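You operate a simulated robot arm through the tools that you are given. There is no shell and no other tool.

You run a simulated robot arm. Do the job below in one go: nothing can be reset, and whatever is moved stays where it is left.

Task
Swap the plug of outlet 57 for the blue nozzle: air off and released first, on again after.
Fine: hold the exhaust button till the gauge shows nought; the plug goes in the plugs rack.

The check looks at the end state, three seconds after you hand in, the way a careful person would. Anything else that was tipped, shoved, dropped, spilled or broken makes it a failure.

Robot
A 7-joint arm with a two-finger parallel gripper, fixed in place. Base frame: the origin is at the foot of the arm, x ahead of it, y to its left, z up; the work surface is at about z = 0.86. Readings come in m, rad, newtons and seconds.
Its first joint turns from -2.304 to 2.304 rad. Payload 3.91 kg.
Tool frame: the origin (TCP) lies between the finger pads and is the grasp point; the fingertips stand 0.03 m ahead of it; z points along the fingers, y is the line along which they close. The gripper opens to 0.11 m. The fingers are 0.02 m wide and 0.01 m thick; the gripper's body (0.048 by 0.112 m) begins 0.055 m behind the TCP.
Orientation is told as [roll, pitch, yaw] about the base's x, y, z axes, in that order, counted from this pose: with the fingers straight down and closing along the base's y, the tool's x points along the base's -x, its y along +y and its z along -z.

Tools
- The arm moves only by the tool step_arm. Its arguments are lists of equal length, an entry for each row: "translation": the shift along the tool's x, y, z in m, a list of three; "rot": the turn, a rotation vector about the tool's x, y, z in rad, a list of three; "grip": the closure in counts, from 0 (fully open) to 255 (shut). In form: {"translation": [[dx, dy, dz], ...], "rot": [[wx, wy, wz], ...], "grip": [grip, ...]}. A call has 1 to 20 rows; each row is the pose to reach, as a shift and turn from the pose commanded when the call began, along the tool's axes at that moment. Rows are played at 5 a second. More than 0.05 m and 0.15 rad between two rows, or a gripper value outside its range, and nothing of the call is played. Where a pose cannot be reached the arm comes as near as it can. A force on the tool above 40 N (or 10 N above the force at the start of the call, whichever is more), or a blocked arm, ends the call early, and 0.2 s more pass. Each finger travels about 0.108 m/s and halts on what it meets, pressing with about 31 N; the grip force reading is that of the motor and also rises with nothing between the fingers. The clock runs only during rows and for 0.2 s after the last one: add rows that repeat a pose to give the fingers time. The reply holds the time, the measured pose of the TCP, the force on the tool along the base axes, the opening and the grip force, in the units named above and with some noise, with the torque about the TCP (base axes, N m) and any sound that the robot's microphone picked up, and new pictures: "show" is both (left out), scene, wrist or none.
- Cameras (640 x 400 px; columns grow to the right, rows downward): "scene" is fixed at [0.4, 0.4999, 1.6003]; the picture's right is [0.67, 0.74, 0.00], its down [0.66, -0.60, -0.46] and it looks along [-0.34, 0.31, -0.89] (base axes); focal length 329 px, centre (320, 200). "wrist" rides on the gripper at [0.072, 0.017, -0.103] in the tool frame; the picture's right is [-0.23, 0.97, 0.00], its down [-0.76, -0.18, -0.62] and it looks along [-0.61, -0.14, 0.78] (tool axes); focal length 222 px, centre (320, 200). There is no depth. A picture from a camera that has moved, and an enlarged one, comes with that camera's place and axes in the base frame and with its lens.
- inspect(camera, box): a new picture of the part [left, top, right, bottom] of that camera's present view, enlarged. It takes no simulated time.
- close_job(): hands the job in; it is judged then, once.

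Nothing tells you positions but the pictures and the camera data. Unless the task says otherwise, let go and move clear before handing in.

The tools are called after "Call:" as a command line: name --argument value ..., lists and objects as JSON in quotes. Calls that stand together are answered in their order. step_arm: Moves the arm, as the interface text tells. Its arguments: {"type":"object","properties":{"translation":{"type":"array"},"rot":{"type":"array"},"grip":{"type":"array"},"show":{"type":"string","enum":["both","scene","wrist","none"]}},"required":["translation","rot","grip"]} The other tools are called the same way: inspect (camera, box) takes an enlarged picture of a part of a camera's view; close_job () hands the job in.

At the start:

```text
time_s: 0.0
tool_pos: [0.0582, 0.6432, 1.1935]
ee_rot: [-0.001, 0.0, 0.0]
wrist_force: [0.4, 0.4, 0.7]
ft_torque: [0.02, 0.01, -0.03]
width: 0.11
grasp_force: 0.2
```

scene: 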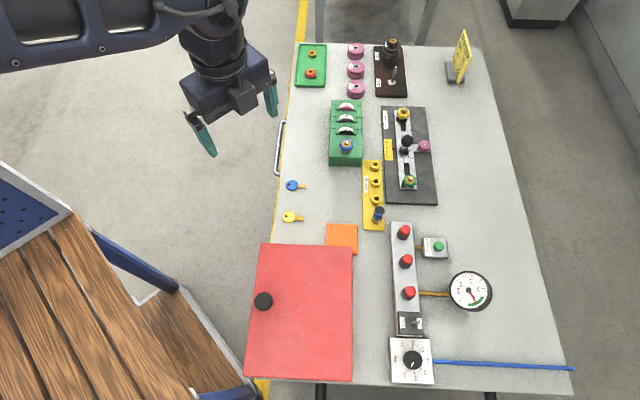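
wrist: 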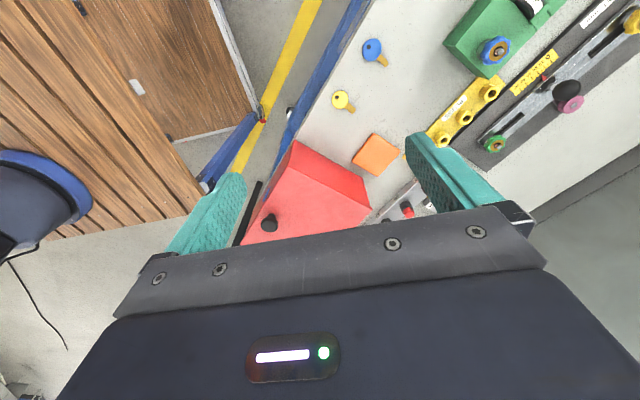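

I see a table with a manifold (red plugs), a gauge, a rotary knob, racks and other devices. I'll look closer before moving.

Call:
inspect --camera "scene" --box '[360, 210, 520, 310]'

Call:
inspect --camera "scene" --box '[360, 290, 520, 390]'

Call:
inspect --camera "scene" --box '[320, 90, 480, 190]'

Call:
inspect --camera "scene" --box '[280, 30, 440, 130]'

Call:
inspect --camera "scene" --box '[270, 150, 430, 250]'

```text
4.00 times, centred on (440, 260) of scene
camera zoom: at [0.4, 0.4999, 1.6003], right [0.67, 0.74, 0.0], down [0.66, -0.6, -0.46], along [-0.34, 0.31, -0.89], focal length 1316 px, centre (-160, -40)
```

zoom: 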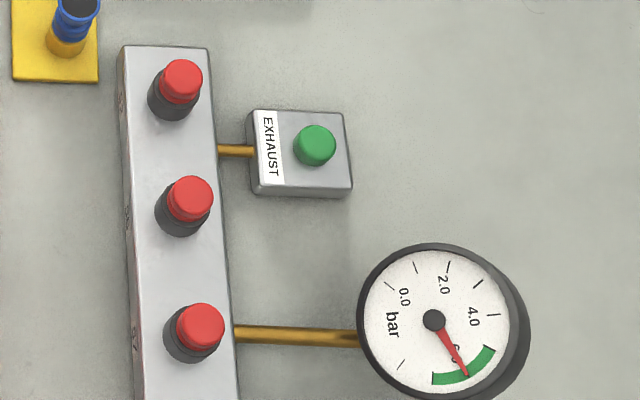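

```text
4.00 times, centred on (440, 340) of scene
camera zoom: at [0.4, 0.4999, 1.6003], right [0.67, 0.74, 0.0], down [0.66, -0.6, -0.46], along [-0.34, 0.31, -0.89], focal length 1316 px, centre (-160, -360)
```

zoom: 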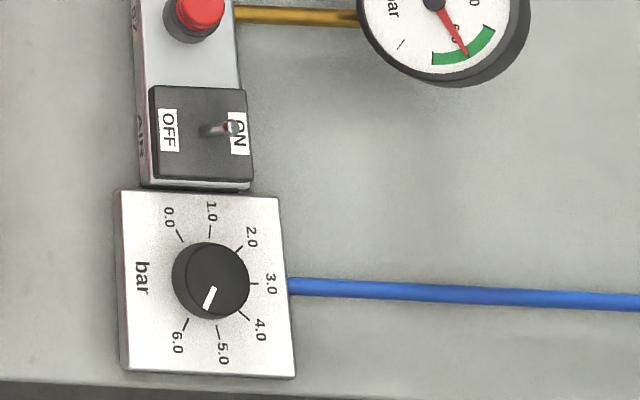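

```text
4.00 times, centred on (400, 140) of scene
camera zoom: at [0.4, 0.4999, 1.6003], right [0.67, 0.74, 0.0], down [0.66, -0.6, -0.46], along [-0.34, 0.31, -0.89], focal length 1316 px, centre (0, 440)
```

zoom: 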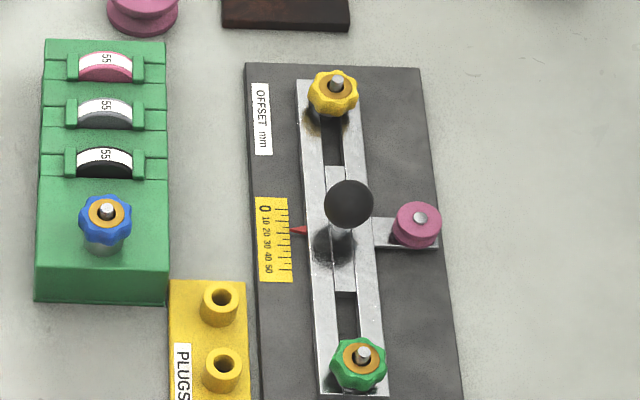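

```text
4.00 times, centred on (360, 80) of scene
camera zoom: at [0.4, 0.4999, 1.6003], right [0.67, 0.74, 0.0], down [0.66, -0.6, -0.46], along [-0.34, 0.31, -0.89], focal length 1316 px, centre (160, 680)
```

zoom: 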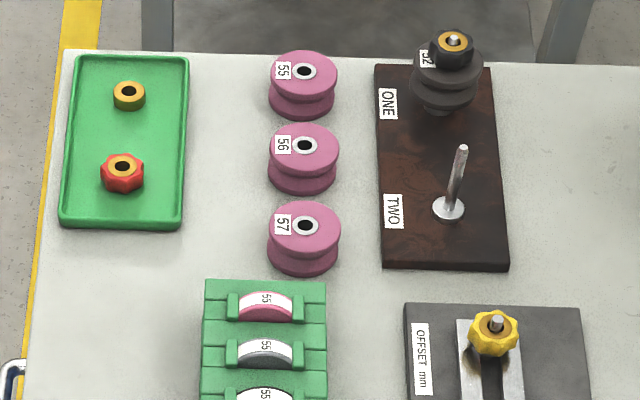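

```text
4.00 times, centred on (350, 200) of scene
camera zoom: at [0.4, 0.4999, 1.6003], right [0.67, 0.74, 0.0], down [0.66, -0.6, -0.46], along [-0.34, 0.31, -0.89], focal length 1316 px, centre (200, 200)
```

zoom: 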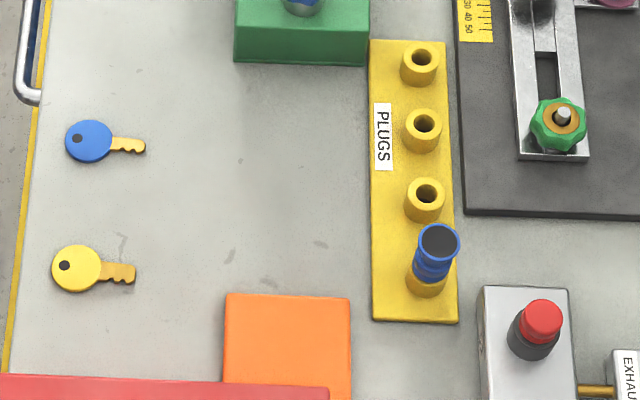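

The outlet numbers seem to be on the manifold's side facing the arm, unreadable from the scene camera. I'll check the present wrist view and the sign before moving closer.

Call:
inspect --camera "wrist" --box '[230, 100, 470, 250]'

Call:
inspect --camera "scene" --box '[430, 20, 510, 95]'

Call:
inspect --camera "scene" --box '[230, 230, 430, 390]'

```text
2.67 times, centred on (350, 175) of wrist
camera zoom: at [-0.0133, 0.6604, 1.299], right [0.23, 0.97, 0.0], down [0.76, -0.18, 0.62], along [0.61, -0.14, -0.78], focal length 592 px, centre (240, 267)
```

zoom: 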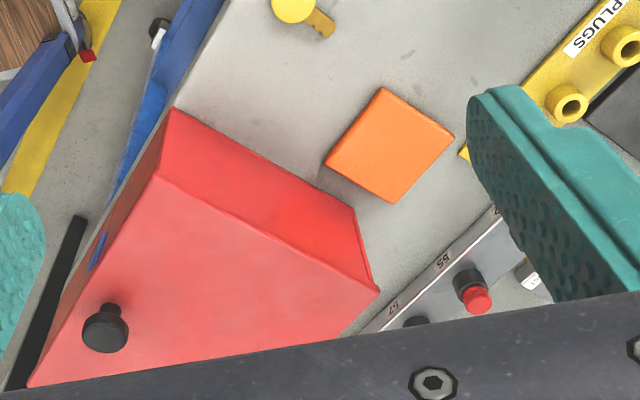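

```text
5.33 times, centred on (470, 58) of scene
camera zoom: at [0.4, 0.4999, 1.6003], right [0.67, 0.74, 0.0], down [0.66, -0.6, -0.46], along [-0.34, 0.31, -0.89], focal length 1754 px, centre (-480, 960)
```

zoom: 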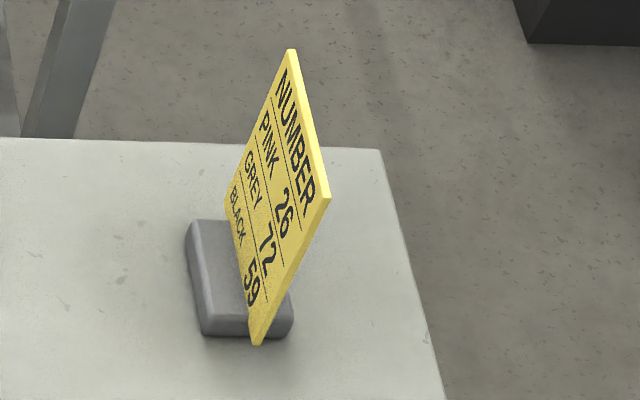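

```text
2.50 times, centred on (330, 310) of scene
camera zoom: at [0.4, 0.4999, 1.6003], right [0.67, 0.74, 0.0], down [0.66, -0.6, -0.46], along [-0.34, 0.31, -0.89], focal length 822 px, centre (295, -75)
```

zoom: 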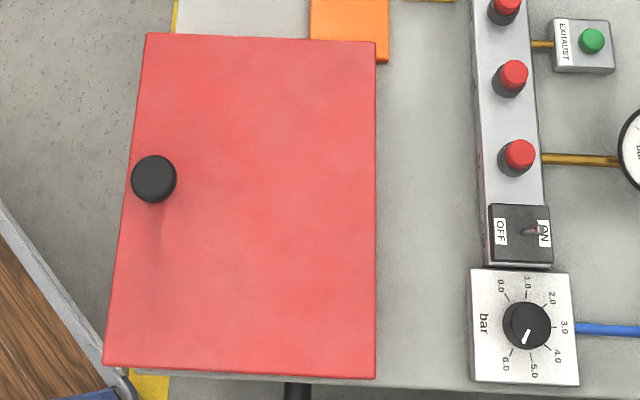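

The manifold's side labels show numbers ("57" seems to be near the switch end), and a red box about 0.12 m tall stands between the arm and the manifold. Next I turn the wrist camera about 45° toward the manifold and read the labels from above the box.

Call:
step_arm --translation '[[-0.0221, 0.0034, 0.0138], [-0.0443, 0.0069, 0.0276], [-0.0664, 0.0103, 0.0414], [-0.0886, 0.0137, 0.0551], [-0.1107, 0.0171, 0.0689], [-0.1329, 0.0206, 0.0827], [-0.155, 0.024, 0.0965], [-0.155, 0.024, 0.0965]]' --rot '[[0, 0, -0.112], [0, 0, -0.224], [0, 0, -0.336], [0, 0, -0.449], [0, 0, -0.561], [0, 0, -0.673], [0, 0, -0.785], [0, 0, -0.785]]' --grip '[0, 0, 0, 0, 0, 0, 0, 0]'

```text
time_s: 1.8
tool_pos: [0.2123, 0.6662, 1.0962]
ee_rot: [-0.001, 0.0, 0.788]
wrist_force: [-0.1, -0.9, 0.2]
ft_torque: [0.01, 0.01, -0.03]
width: 0.1098
grasp_force: 0.0
camera wrist: at [0.1511, 0.6277, 1.2016], right [-0.53, 0.85, 0.0], down [0.66, 0.41, 0.62], along [0.53, 0.33, -0.78], focal length 222 px, centre (320, 200)
```

scene: 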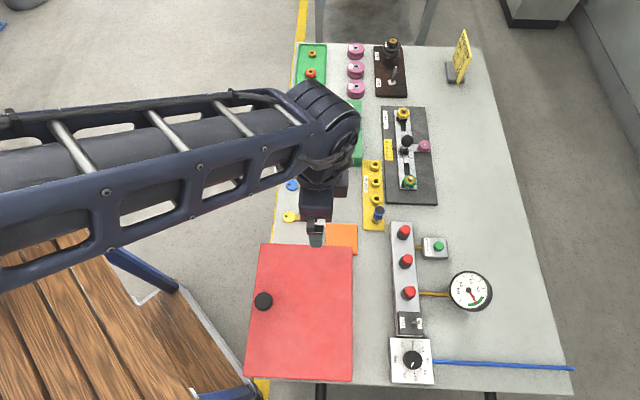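
wrist: 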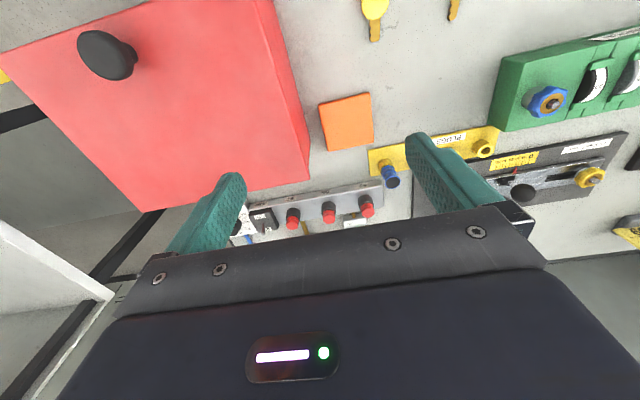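

Call:
inspect --camera "wrist" --box '[270, 170, 390, 245]'

Call:
inspect --camera "wrist" --box '[220, 170, 320, 250]'

Call:
inspect --camera "wrist" --box '[360, 110, 520, 210]'

```text
5.33 times, centred on (330, 208) of wrist
camera zoom: at [0.1511, 0.6277, 1.2016], right [-0.53, 0.85, 0.0], down [0.66, 0.41, 0.62], along [0.53, 0.33, -0.78], focal length 1185 px, centre (267, 160)
```

zoom: 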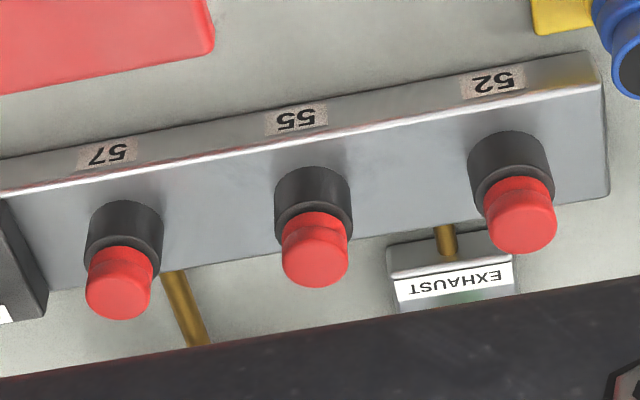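

```text
5.00 times, centred on (270, 210) of wrist
camera zoom: at [0.1511, 0.6277, 1.2016], right [-0.53, 0.85, 0.0], down [0.66, 0.41, 0.62], along [0.53, 0.33, -0.78], focal length 1111 px, centre (570, 150)
```

zoom: 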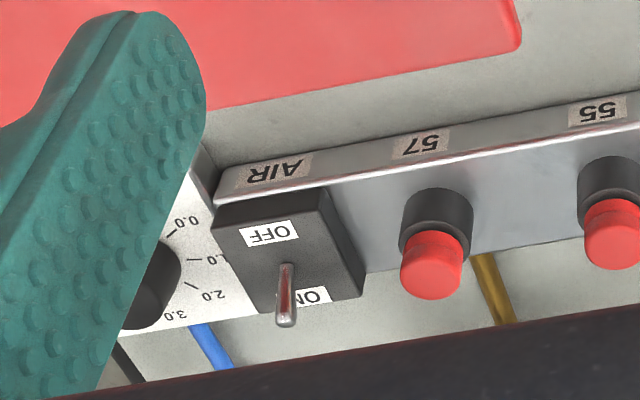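

```text
4.00 times, centred on (440, 160) of wrist
camera zoom: at [0.1511, 0.6277, 1.2016], right [-0.53, 0.85, 0.0], down [0.66, 0.41, 0.62], along [0.53, 0.33, -0.78], focal length 888 px, centre (-160, 360)
```

zoom: 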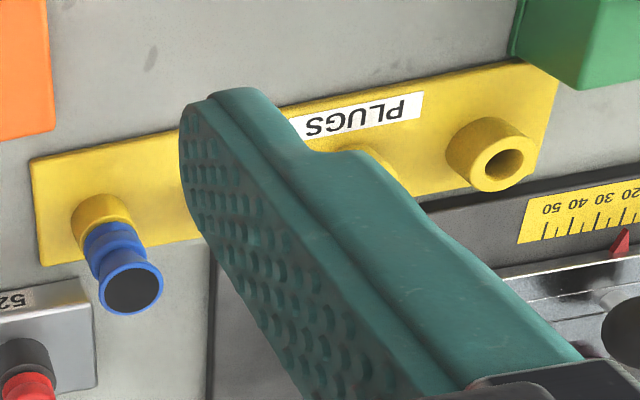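

The labels read 57 / 55 / 52, and outlet 57 is the one next to the AIR switch, at about (0.418, 0.735). The lever now leans to ON (outward), with its tip near (0.468, 0.700, 0.92). I'll close the fingers and go to the outer side of the lever, staying high.

Call:
step_arm --translation '[[-0.033, -0.0224, 0], [-0.066, -0.0449, 0], [-0.0986, -0.0673, 0], [-0.1314, -0.0897, 0], [-0.1643, -0.1121, 0], [-0.1971, -0.1346, 0], [-0.23, -0.157, 0], [-0.23, -0.157, 0.035], [-0.23, -0.157, 0.07], [-0.23, -0.157, 0.07]]' --rot '[[0, 0, 0], [0, 0, 0], [0, 0, 0], [0, 0, 0], [0, 0, 0], [0, 0, 0], [0, 0, 0], [0, 0, 0], [0, 0, 0], [0, 0, 0]]' --grip '[255, 255, 255, 255, 255, 255, 255, 255, 255, 255]'

```text
time_s: 4.0
tool_pos: [0.4863, 0.7178, 1.0249]
ee_rot: [0.001, -0.002, 0.783]
wrist_force: [-0.2, 0.3, 0.7]
ft_torque: [-0.03, -0.04, 0.0]
width: 0.0002
grasp_force: 30.7
camera wrist: at [0.4238, 0.6791, 1.1319], right [-0.53, 0.85, 0.0], down [0.66, 0.41, 0.62], along [0.53, 0.33, -0.78], focal length 222 px, centre (320, 200)
```

scene: 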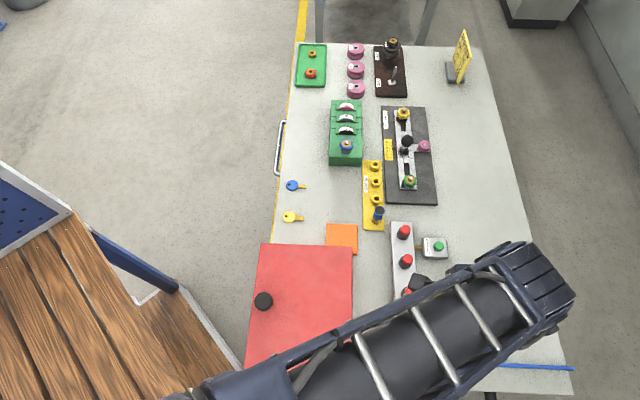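
wrist: 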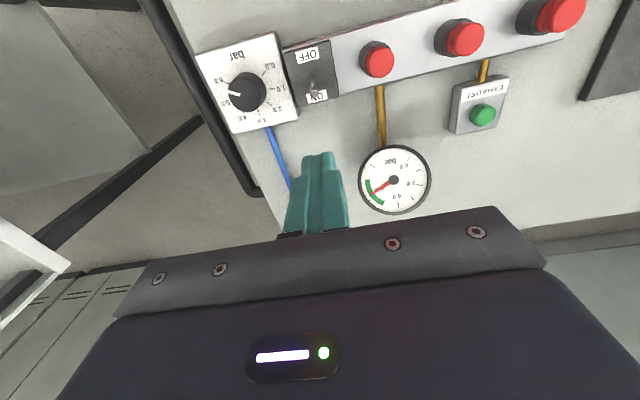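

Good view of the switch, outlet 57, gauge and exhaust button from the wrist. I'll zoom in to refine positions.

Call:
inspect --camera "wrist" --box '[270, 30, 430, 130]'

Call:
inspect --camera "wrist" --box '[340, 70, 520, 220]'

Call:
inspect --camera "wrist" --box '[270, 130, 370, 230]'

```text
4.00 times, centred on (350, 80) of wrist
camera zoom: at [0.4238, 0.6791, 1.1319], right [-0.53, 0.85, 0.0], down [0.66, 0.41, 0.62], along [0.53, 0.33, -0.78], focal length 888 px, centre (200, 680)
```

zoom: 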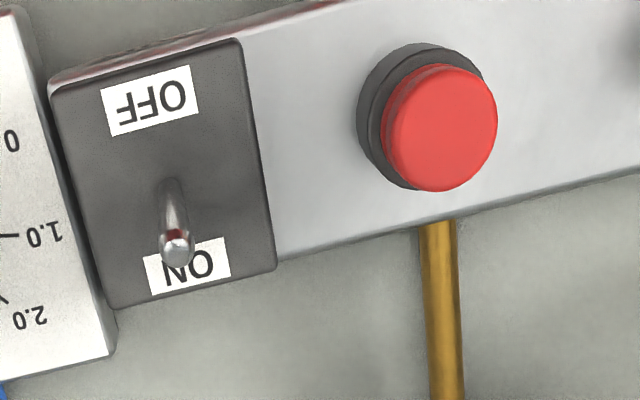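

```text
2.67 times, centred on (430, 145) of wrist
camera zoom: at [0.4238, 0.6791, 1.1319], right [-0.53, 0.85, 0.0], down [0.66, 0.41, 0.62], along [0.53, 0.33, -0.78], focal length 592 px, centre (27, 347)
```

zoom: 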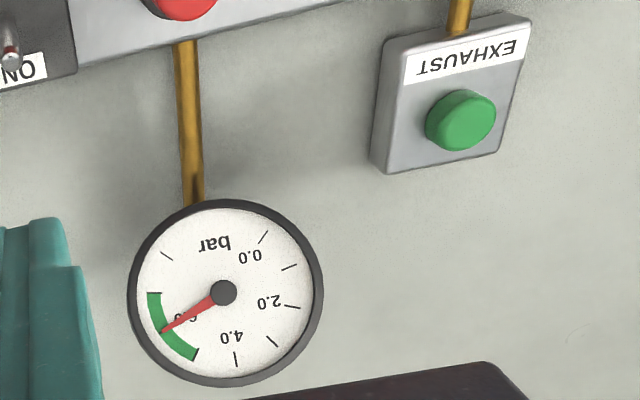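

```text
4.00 times, centred on (320, 180) of wrist
camera zoom: at [0.4238, 0.6791, 1.1319], right [-0.53, 0.85, 0.0], down [0.66, 0.41, 0.62], along [0.53, 0.33, -0.78], focal length 888 px, centre (320, 280)
```

zoom: 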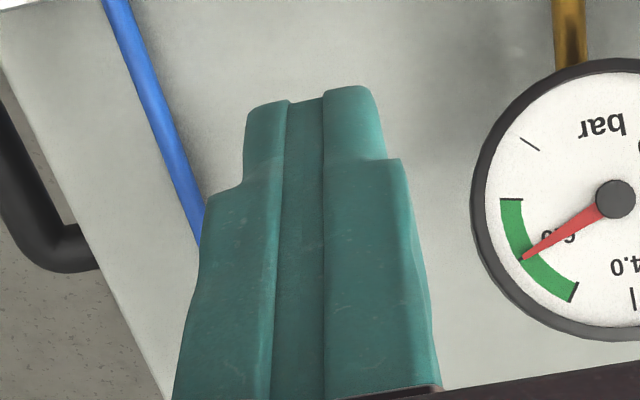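

I'll lower the closed fingers outside the lever (tips around z = 0.908) and then pull inward toward OFF in small steps.

Call:
step_arm --translation '[[0, 0, 0.03], [0, 0, 0.06], [0, 0, 0.086], [0, 0, 0.086], [0.008, 0, 0.086], [0.014, 0, 0.086], [0.02, 0, 0.086], [0.026, 0, 0.086], [0.026, 0, 0.086]]' --rot '[[0, 0, 0], [0, 0, 0], [0, 0, 0], [0, 0, 0], [0, 0, 0], [0, 0, 0], [0, 0, 0], [0, 0, 0], [0, 0, 0]]' --grip '[255, 255, 255, 255, 255, 255, 255, 255, 255]' --show "wrist"

```text
time_s: 6.0
tool_pos: [0.4687, 0.6984, 0.9399]
ee_rot: [0.001, -0.001, 0.784]
wrist_force: [-0.2, 0.4, -0.1]
ft_torque: [-0.01, 0.01, -0.01]
width: 0.0
grasp_force: 31.0
camera wrist: at [0.406, 0.6613, 1.0461], right [-0.53, 0.85, 0.0], down [0.66, 0.41, 0.62], along [0.53, 0.33, -0.78], focal length 222 px, centre (320, 200)
```

wrist: 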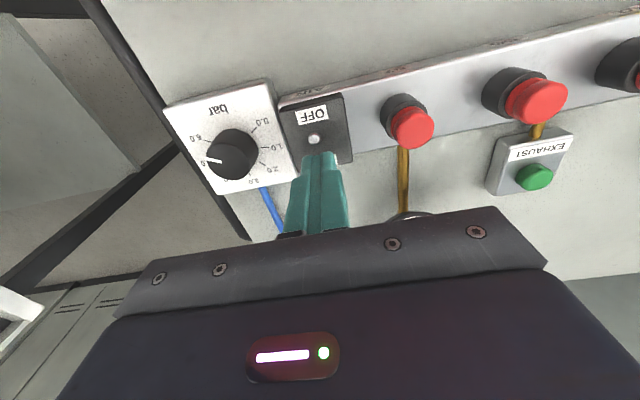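

Call:
inspect --camera "wrist" --box '[270, 80, 370, 180]'

```text
4.00 times, centred on (320, 130) of wrist
camera zoom: at [0.406, 0.6613, 1.0461], right [-0.53, 0.85, 0.0], down [0.66, 0.41, 0.62], along [0.53, 0.33, -0.78], focal length 888 px, centre (320, 480)
```

zoom: 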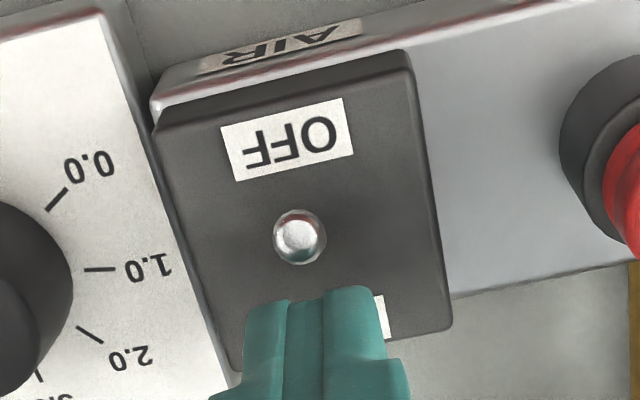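

The lever has flipped to OFF (now leaning toward the OFF label). Next I retreat up and go over the green EXHAUST button, which I triangulate at about (0.398, 0.872, 0.885).

Call:
step_arm --translation '[[-0.01, 0, 0], [-0.012, 0, -0.035], [-0.015, 0, -0.06], [-0.03, 0.04, -0.06], [-0.045, 0.08, -0.06], [-0.06, 0.12, -0.06], [-0.072, 0.16, -0.06], [-0.072, 0.171, -0.06], [-0.072, 0.171, -0.03], [-0.072, 0.171, 0.0], [-0.072, 0.171, 0.0]]' --rot '[[0, 0, 0], [0, 0, 0], [0, 0, 0], [0, 0, 0], [0, 0, 0], [0, 0, 0], [0, 0, 0], [0, 0, 0], [0, 0, 0], [0, 0, 0], [0, 0, 0]]' --grip '[255, 255, 255, 255, 255, 255, 255, 255, 255, 255, 255]'

```text
time_s: 8.4
tool_pos: [0.398, 0.872, 0.9399]
ee_rot: [0.001, 0.001, 0.785]
wrist_force: [-0.8, 0.3, 0.6]
ft_torque: [0.01, 0.01, -0.04]
width: 0.0004
grasp_force: 31.2
camera wrist: at [0.3363, 0.8339, 1.0458], right [-0.53, 0.85, 0.0], down [0.66, 0.41, 0.62], along [0.53, 0.33, -0.78], focal length 222 px, centre (320, 200)
```

scene: 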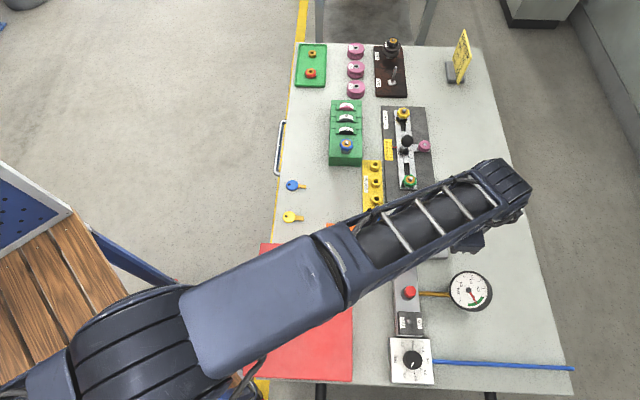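
wrist: 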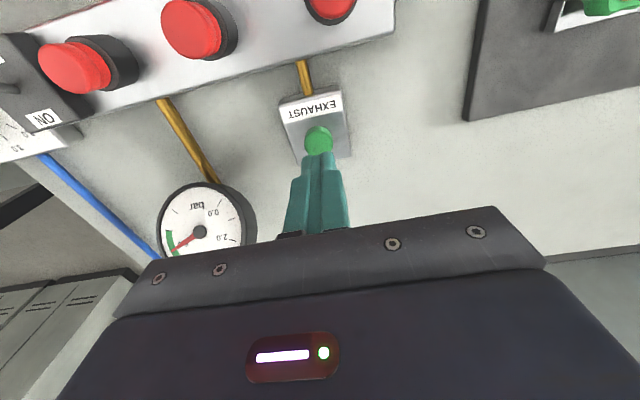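

The scene camera sees the gauge clearly here. I'll check the fingertip's alignment over the button.

Call:
inspect --camera "wrist" --box '[270, 80, 370, 180]'

Call:
inspect --camera "scene" --box '[390, 260, 510, 340]'

```text
4.00 times, centred on (320, 130) of wrist
camera zoom: at [0.3363, 0.8339, 1.0458], right [-0.53, 0.85, 0.0], down [0.66, 0.41, 0.62], along [0.53, 0.33, -0.78], focal length 888 px, centre (320, 480)
```

zoom: 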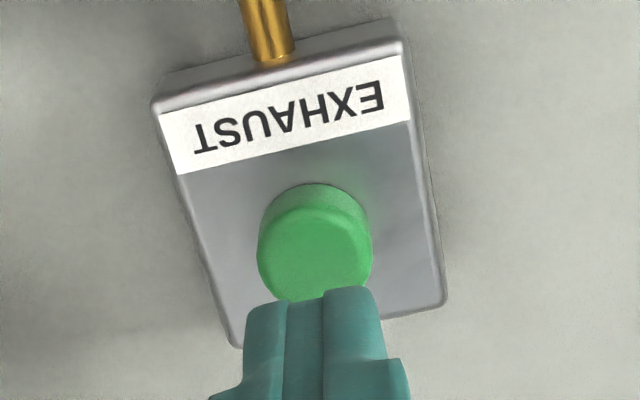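

```text
5.00 times, centred on (450, 300) of scene
camera zoom: at [0.4, 0.4999, 1.6003], right [0.67, 0.74, 0.0], down [0.66, -0.6, -0.46], along [-0.34, 0.31, -0.89], focal length 1645 px, centre (-330, -300)
```

zoom: 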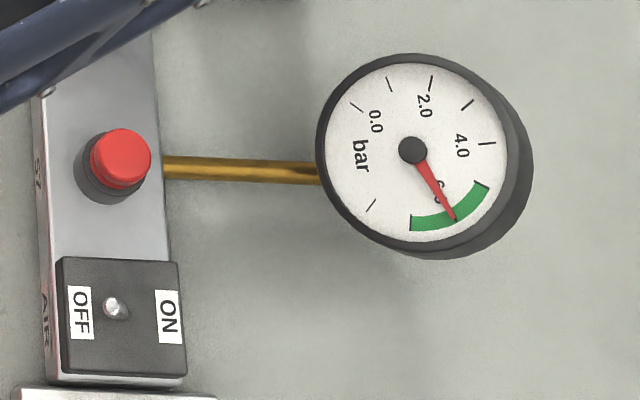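

Aligned. Now I press down in small steps onto the button.

Call:
step_arm --translation '[[0, 0, 0.012], [0, 0, 0.02], [0, 0, 0.023], [0, 0, 0.025], [0, 0, 0.027], [0, 0, 0.029], [0, 0, 0.029]]' --rot '[[0, 0, 0], [0, 0, 0], [0, 0, 0], [0, 0, 0], [0, 0, 0], [0, 0, 0], [0, 0, 0]]' --grip '[255, 255, 255, 255, 255, 255, 255]'

```text
time_s: 10.0
tool_pos: [0.3983, 0.8716, 0.9143]
ee_rot: [0.0, -0.002, 0.785]
wrist_force: [-1.0, -2.5, 14.4]
ft_torque: [-0.06, 0.0, -0.04]
width: 0.0
grasp_force: 31.1
camera wrist: at [0.3357, 0.8334, 1.0192], right [-0.53, 0.85, 0.0], down [0.66, 0.41, 0.62], along [0.53, 0.33, -0.78], focal length 222 px, centre (320, 200)
```

scene: 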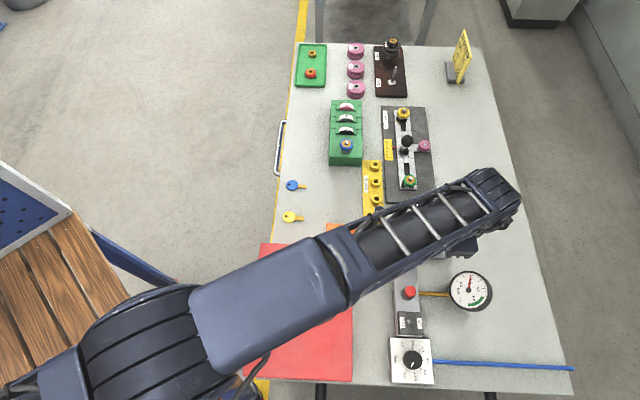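
wrist: 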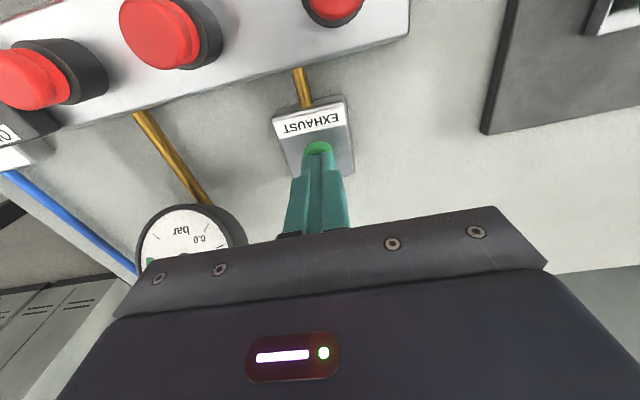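

The pressure is falling with about 14 N on the button. I'll keep holding.

Call:
step_arm --translation '[[0, 0, 0], [0, 0, 0], [0, 0, 0], [0, 0, 0], [0, 0, 0], [0, 0, 0], [0, 0, 0], [0, 0, 0], [0, 0, 0], [0, 0, 0]]' --rot '[[0, 0, 0], [0, 0, 0], [0, 0, 0], [0, 0, 0], [0, 0, 0], [0, 0, 0], [0, 0, 0], [0, 0, 0], [0, 0, 0], [0, 0, 0]]' --grip '[255, 255, 255, 255, 255, 255, 255, 255, 255, 255]' --show "scene"

Call:
inspect --camera "scene" --box '[390, 260, 510, 340]'

```text
time_s: 12.2
tool_pos: [0.3969, 0.8721, 0.9125]
ee_rot: [0.0, 0.0, 0.787]
wrist_force: [2.6, 6.7, 19.2]
ft_torque: [0.19, -0.03, -0.02]
width: 0.0
grasp_force: 30.9
```

scene: 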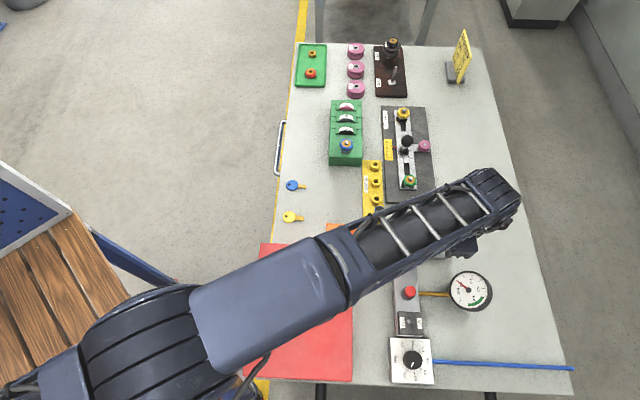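

```text
5.00 times, centred on (450, 300) of scene
camera zoom: at [0.4, 0.4999, 1.6003], right [0.67, 0.74, 0.0], down [0.66, -0.6, -0.46], along [-0.34, 0.31, -0.89], focal length 1645 px, centre (-330, -300)
```

zoom: 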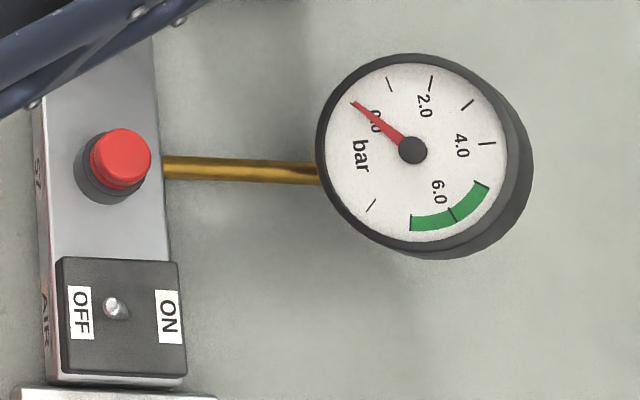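

The gauge reads 0.0 with the switch at OFF. I'll hold one more second, then lift off and go above outlet 57's plug with the fingers partly open.

Call:
step_arm --translation '[[0, 0, 0], [0, 0, 0], [0, 0, 0], [0, 0, 0], [0, 0, 0], [0, 0, -0.02], [0, 0, -0.05], [0, 0, -0.09], [0.02, -0.028, -0.098], [0.041, -0.056, -0.098], [0.062, -0.084, -0.098], [0.082, -0.1125, -0.098], [0.082, -0.1125, -0.098]]' --rot '[[0, 0, 0], [0, 0, 0], [0, 0, 0], [0, 0, 0], [0, 0, 0], [0, 0, 0], [0, 0, 0], [0, 0, 0], [0, 0, 0], [0, 0, 0], [0, 0, 0], [0, 0, 0], [0, 0, 0]]' --grip '[255, 255, 255, 255, 255, 255, 255, 255, 130, 130, 130, 130, 130]'

```text
time_s: 15.0
tool_pos: [0.4187, 0.7335, 1.0094]
ee_rot: [0.001, 0.0, 0.785]
wrist_force: [0.7, -0.2, 0.3]
ft_torque: [0.02, -0.04, -0.05]
width: 0.054
grasp_force: 0.0
camera wrist: at [0.3569, 0.6952, 1.1152], right [-0.53, 0.85, 0.0], down [0.66, 0.41, 0.62], along [0.53, 0.33, -0.78], focal length 222 px, centre (320, 200)
```

scene: 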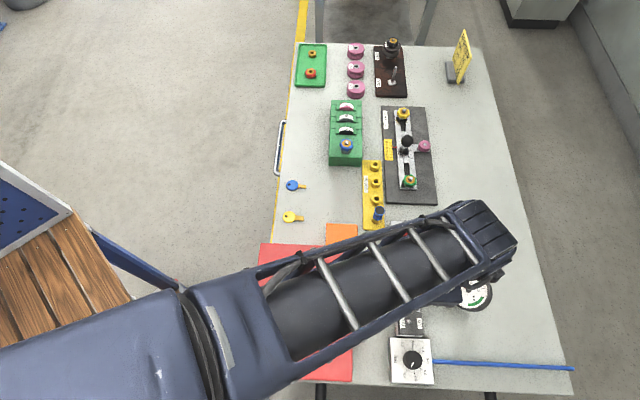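
wrist: 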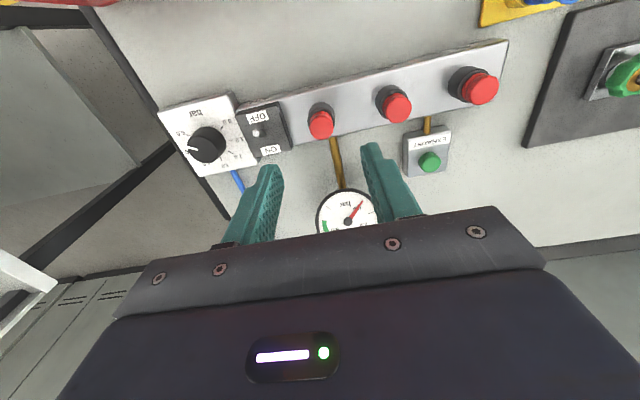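

Call:
inspect --camera "wrist" --box '[280, 85, 380, 150]'

Call:
inspect --camera "wrist" --box '[300, 170, 400, 240]'

Call:
inspect --camera "wrist" --box '[220, 130, 440, 250]'

```text
6.15 times, centred on (330, 118) of wrist
camera zoom: at [0.3569, 0.6952, 1.1152], right [-0.53, 0.85, 0.0], down [0.66, 0.41, 0.62], along [0.53, 0.33, -0.78], focal length 1367 px, centre (258, 708)
```

zoom: 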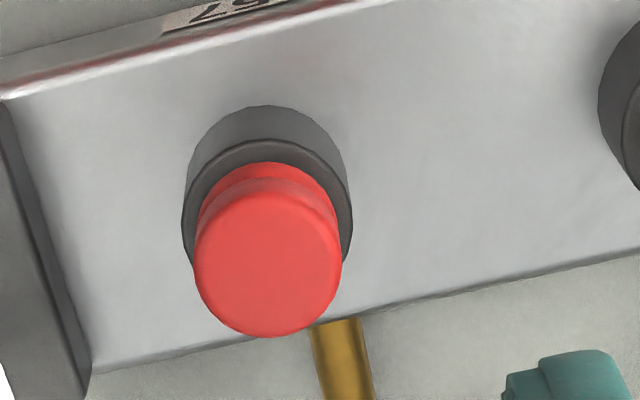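

```text
5.71 times, centred on (350, 205) of wrist
camera zoom: at [0.3569, 0.6952, 1.1152], right [-0.53, 0.85, 0.0], down [0.66, 0.41, 0.62], along [0.53, 0.33, -0.78], focal length 1269 px, centre (149, 171)
```

zoom: 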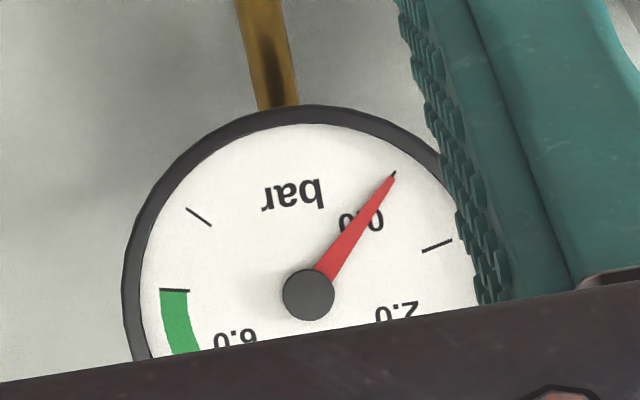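

```text
2.91 times, centred on (330, 190) of wrist
camera zoom: at [0.3569, 0.6952, 1.1152], right [-0.53, 0.85, 0.0], down [0.66, 0.41, 0.62], along [0.53, 0.33, -0.78], focal length 646 px, centre (291, 229)
```

zoom: 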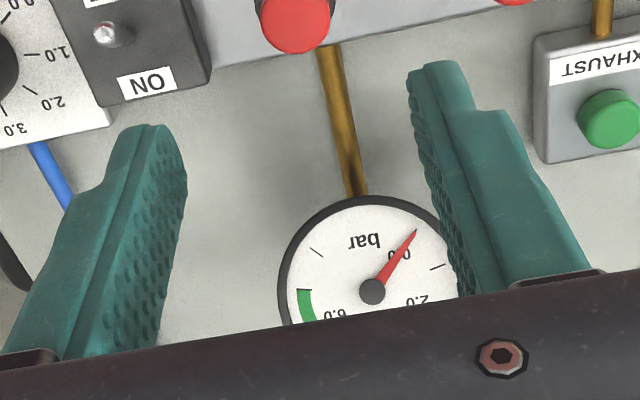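

The gauge still shows 0.0. Plug 57's top is at about z = 0.921 and its collar rim at about 0.9035, so I descend with the fingertips just above the rim and grip the plug.

Call:
step_arm --translation '[[0, 0, 0.03], [0, 0, 0.055], [0, 0, 0.07], [0, 0, 0.0745], [0, 0, 0.0745], [0, 0, 0.0745], [0, 0, 0.0745], [0, 0, 0.0745], [0, 0, 0.0745]]' --rot '[[0, 0, 0], [0, 0, 0], [0, 0, 0], [0, 0, 0], [0, 0, 0], [0, 0, 0], [0, 0, 0], [0, 0, 0], [0, 0, 0]]' --grip '[130, 130, 130, 130, 130, 255, 255, 255, 255]' --show "wrist"

Call:
inspect --camera "wrist" --box '[250, 120, 390, 230]'

```text
time_s: 17.0
tool_pos: [0.4184, 0.734, 0.9345]
ee_rot: [0.001, 0.0, 0.787]
wrist_force: [-0.2, -0.5, -0.2]
ft_torque: [-0.02, 0.02, 0.01]
width: 0.0181
grasp_force: 30.6
camera wrist: at [0.3571, 0.6956, 1.0408], right [-0.53, 0.85, 0.0], down [0.66, 0.41, 0.62], along [0.53, 0.33, -0.78], focal length 222 px, centre (320, 200)
```

wrist: 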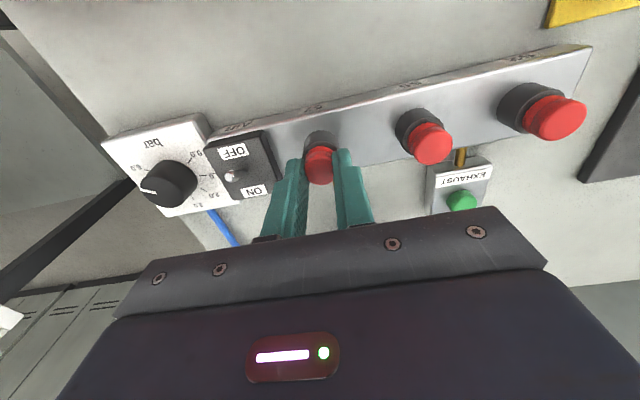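

```text
3.64 times, centred on (320, 175) of wrist
camera zoom: at [0.3571, 0.6956, 1.0408], right [-0.53, 0.85, 0.0], down [0.66, 0.41, 0.62], along [0.53, 0.33, -0.78], focal length 808 px, centre (320, 291)
```

zoom: 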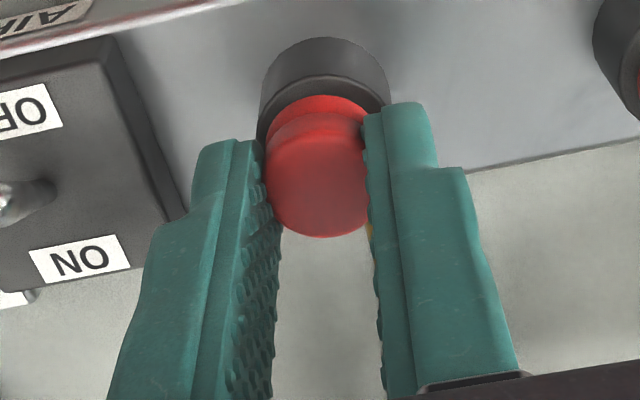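

The plug is gripped (width 18 mm). I'll pull straight up slowly.

Call:
step_arm --translation '[[0, 0, -0.004], [0, 0, -0.008], [0, 0, -0.014], [0, 0, -0.022], [0, 0, -0.035], [0, 0, -0.055], [0, 0, -0.08], [0, 0, -0.1], [0, 0, -0.1]]' --rot '[[0, 0, 0], [0, 0, 0], [0, 0, 0], [0, 0, 0], [0, 0, 0], [0, 0, 0], [0, 0, 0], [0, 0, 0], [0, 0, 0]]' --grip '[255, 255, 255, 255, 255, 255, 255, 255, 255]' --show "both"

Call:
inspect --camera "wrist" --box '[250, 90, 390, 230]'

```text
time_s: 19.0
tool_pos: [0.42, 0.733, 1.0357]
ee_rot: [0.0, 0.0, 0.785]
wrist_force: [-0.3, -0.3, -0.7]
ft_torque: [0.01, 0.0, -0.01]
width: 0.0177
grasp_force: 31.4
camera wrist: at [0.3574, 0.695, 1.1423], right [-0.53, 0.85, 0.0], down [0.66, 0.41, 0.62], along [0.53, 0.33, -0.78], focal length 222 px, centre (320, 200)
```

scene: 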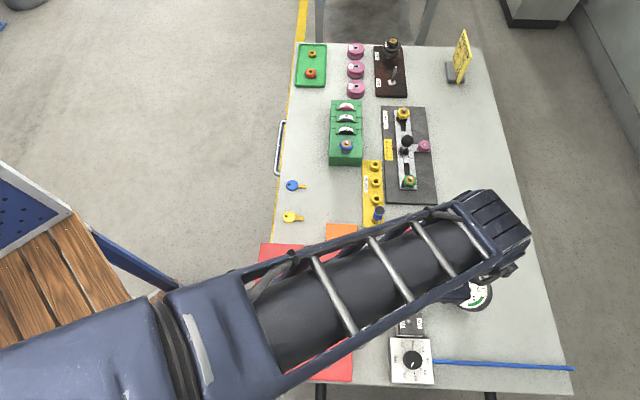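
wrist: 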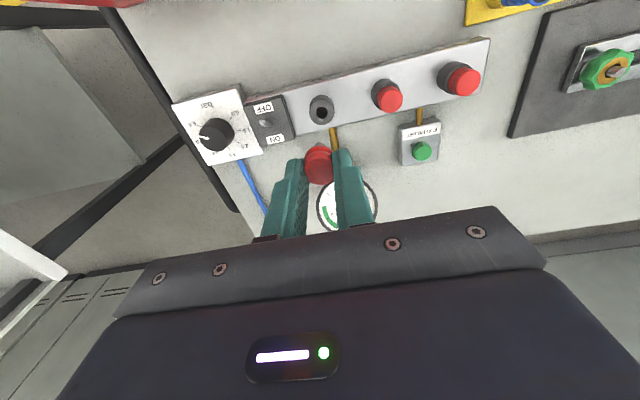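

```text
2.86 times, centred on (320, 160) of wrist
camera zoom: at [0.3574, 0.695, 1.1423], right [-0.53, 0.85, 0.0], down [0.66, 0.41, 0.62], along [0.53, 0.33, -0.78], focal length 635 px, centre (320, 314)
```

zoom: 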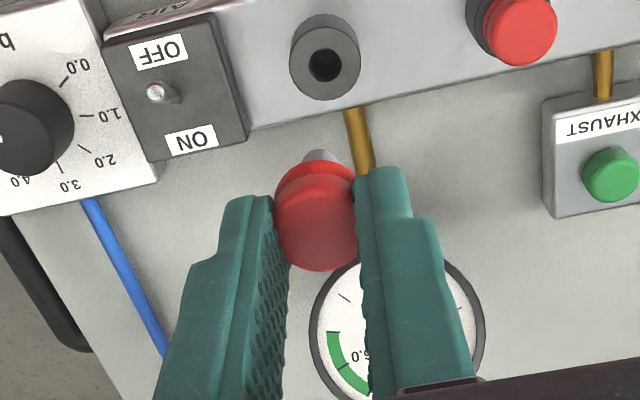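

The plug is out, with its grey stem visible below it. The rack's sockets line up at u ≈ 0.754 with free holes at v ≈ -0.545 / -0.493 / -0.445, using my table axes u = (x+y)/√2 and v = (x−y)/√2. I'll carry the plug high to above the second hole.

Call:
step_arm --translation '[[0.0089, 0.0386, 0], [0.0177, 0.0773, 0], [0.0266, 0.1159, 0], [0.0354, 0.1546, 0], [0.0443, 0.1932, 0], [0.0531, 0.2319, 0], [0.062, 0.2705, 0], [0.062, 0.2705, 0], [0.062, 0.2705, 0]]' --rot '[[0, 0, 0], [0, 0, 0], [0, 0, 0], [0, 0, 0], [0, 0, 0], [0, 0, 0], [0, 0, 0], [0, 0, 0], [0, 0, 0]]' --grip '[255, 255, 255, 255, 255, 255, 255, 255, 255]'

Call:
inspect --camera "wrist" --box '[260, 70, 400, 210]'

Call:
inspect --camera "scene" --box '[330, 140, 430, 250]'

```text
time_s: 21.0
tool_pos: [0.1836, 0.8804, 1.035]
ee_rot: [-0.001, 0.001, 0.785]
wrist_force: [-1.0, 0.4, 0.2]
ft_torque: [0.01, 0.02, 0.02]
width: 0.0181
grasp_force: 31.0
camera wrist: at [0.1218, 0.8429, 1.1406], right [-0.53, 0.85, 0.0], down [0.66, 0.41, 0.62], along [0.53, 0.33, -0.78], focal length 222 px, centre (320, 200)
```

scene: 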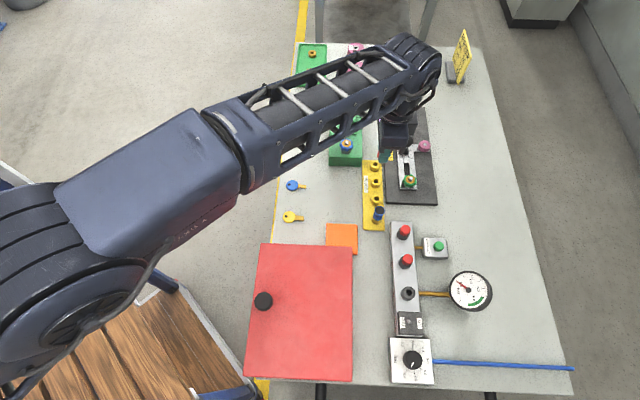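
wrist: 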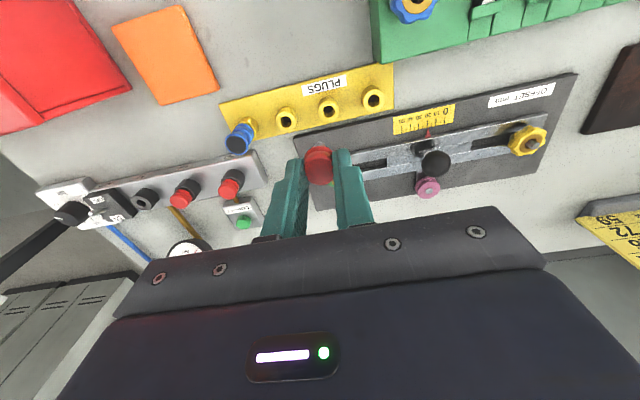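

```text
2.86 times, centred on (330, 140) of wrist
camera zoom: at [0.1218, 0.8429, 1.1406], right [-0.53, 0.85, 0.0], down [0.66, 0.41, 0.62], along [0.53, 0.33, -0.78], focal length 635 px, centre (291, 371)
```

zoom: 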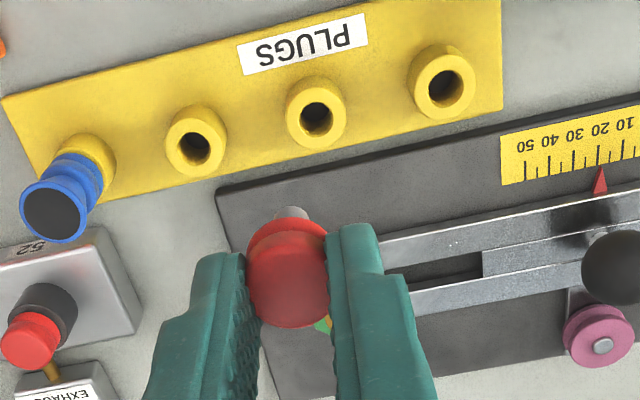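

```text
3.64 times, centred on (380, 195) of scene
camera zoom: at [0.4, 0.4999, 1.6003], right [0.67, 0.74, 0.0], down [0.66, -0.6, -0.46], along [-0.34, 0.31, -0.89], focal length 1196 px, centre (102, 218)
```

zoom: 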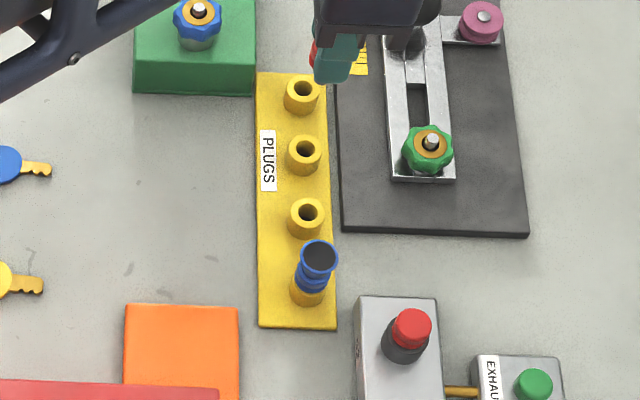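

The wrist view puts the second hole at u ≈ 0.759, v ≈ -0.5015 with its top at z ≈ 0.888, and the plug's stem is about 12 mm long. I'll shift over it and come down to just above the socket to check alignment.

Call:
step_arm --translation '[[-0.0052, 0.0085, 0.0], [-0.0052, 0.0085, 0.03], [-0.0052, 0.0085, 0.06], [-0.0052, 0.0085, 0.085], [-0.0052, 0.0085, 0.0955], [-0.0052, 0.0085, 0.0955]]' --rot '[[0, 0, 0], [0, 0, 0], [0, 0, 0], [0, 0, 0], [0, 0, 0], [0, 0, 0]]' --grip '[255, 255, 255, 255, 255, 255]'

Call:
inspect --camera "wrist" --box '[270, 110, 370, 190]'

Call:
inspect --camera "scene" --box '[330, 140, 430, 220]'

```text
time_s: 22.4
tool_pos: [0.1803, 0.891, 0.9415]
ee_rot: [0.001, 0.001, 0.786]
wrist_force: [0.2, -0.6, 0.2]
ft_torque: [-0.04, -0.03, 0.03]
width: 0.0178
grasp_force: 31.5
camera wrist: at [0.1197, 0.8527, 1.0463], right [-0.53, 0.85, 0.0], down [0.66, 0.41, 0.62], along [0.53, 0.33, -0.78], focal length 222 px, centre (320, 200)
```

scene: 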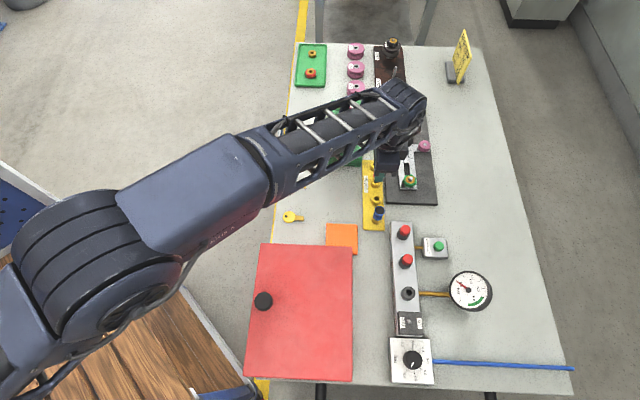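
wrist: 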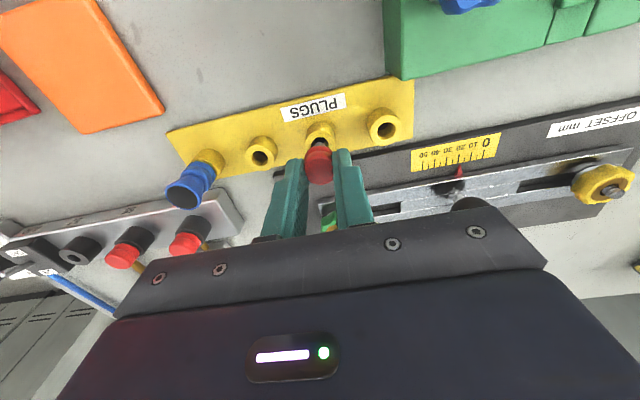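

```text
5.00 times, centred on (320, 150) of wrist
camera zoom: at [0.1197, 0.8527, 1.0463], right [-0.53, 0.85, 0.0], down [0.66, 0.41, 0.62], along [0.53, 0.33, -0.78], focal length 1111 px, centre (320, 450)
```

zoom: 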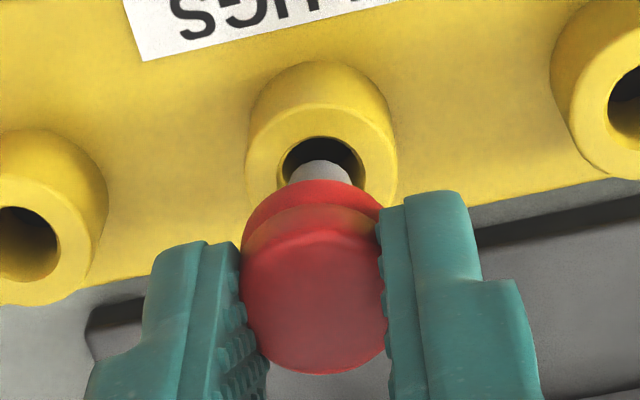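

```text
5.00 times, centred on (380, 180) of scene
camera zoom: at [0.4, 0.4999, 1.6003], right [0.67, 0.74, 0.0], down [0.66, -0.6, -0.46], along [-0.34, 0.31, -0.89], focal length 1645 px, centre (20, 300)
```

zoom: 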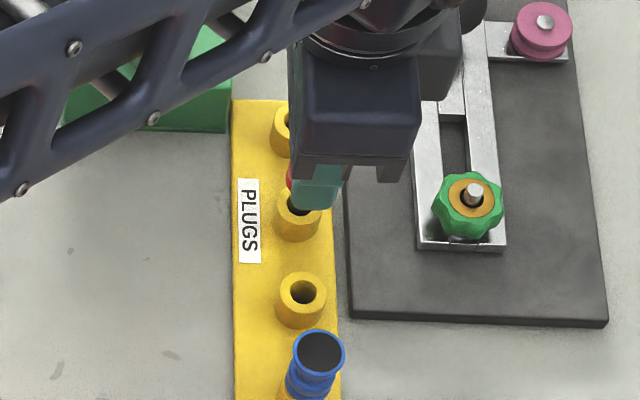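

The stem hangs just above the hole and is centred on it to within about 1 mm. I'll lower it in gently, watching the force.

Call:
step_arm --translation '[[0, -0.0008, 0.003], [0, -0.0008, 0.006], [0, -0.0008, 0.009], [0, -0.0008, 0.012], [0, -0.0008, 0.015], [0, -0.0008, 0.018], [0, -0.0008, 0.018]]' --rot '[[0, 0, 0], [0, 0, 0], [0, 0, 0], [0, 0, 0], [0, 0, 0], [0, 0, 0], [0, 0, 0]]' --grip '[255, 255, 255, 255, 255, 255, 255]' --show "wrist"

Call:
inspect --camera "wrist" --box '[270, 110, 370, 190]'

```text
time_s: 24.0
tool_pos: [0.1829, 0.8905, 0.9201]
ee_rot: [0.001, 0.0, 0.785]
wrist_force: [-3.8, 1.4, -0.5]
ft_torque: [0.07, 0.11, 0.04]
width: 0.0181
grasp_force: 30.7
camera wrist: at [0.1209, 0.8521, 1.0276], right [-0.53, 0.85, 0.0], down [0.66, 0.41, 0.62], along [0.53, 0.33, -0.78], focal length 222 px, centre (320, 200)
```

wrist: 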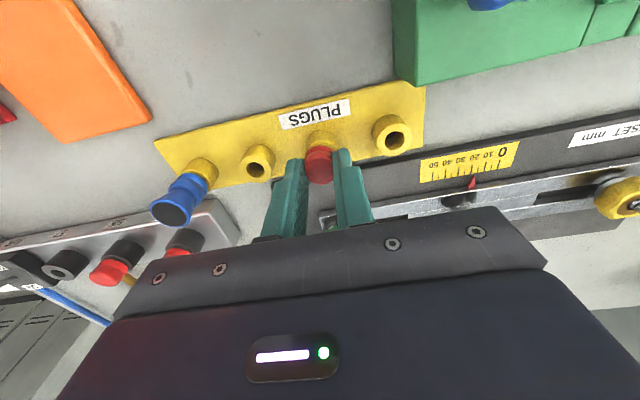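

```text
5.00 times, centred on (320, 150) of wrist
camera zoom: at [0.1209, 0.8521, 1.0276], right [-0.53, 0.85, 0.0], down [0.66, 0.41, 0.62], along [0.53, 0.33, -0.78], focal length 1111 px, centre (320, 450)
```

zoom: 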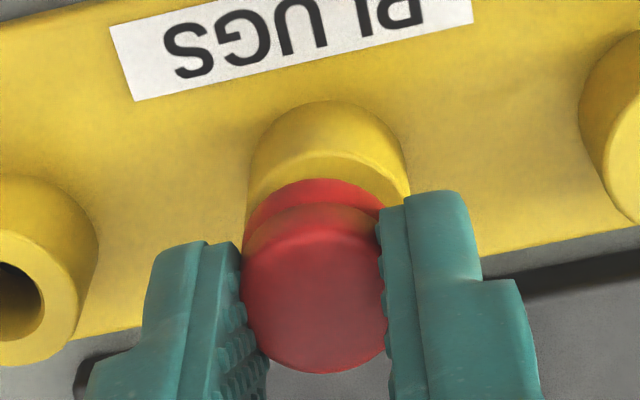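

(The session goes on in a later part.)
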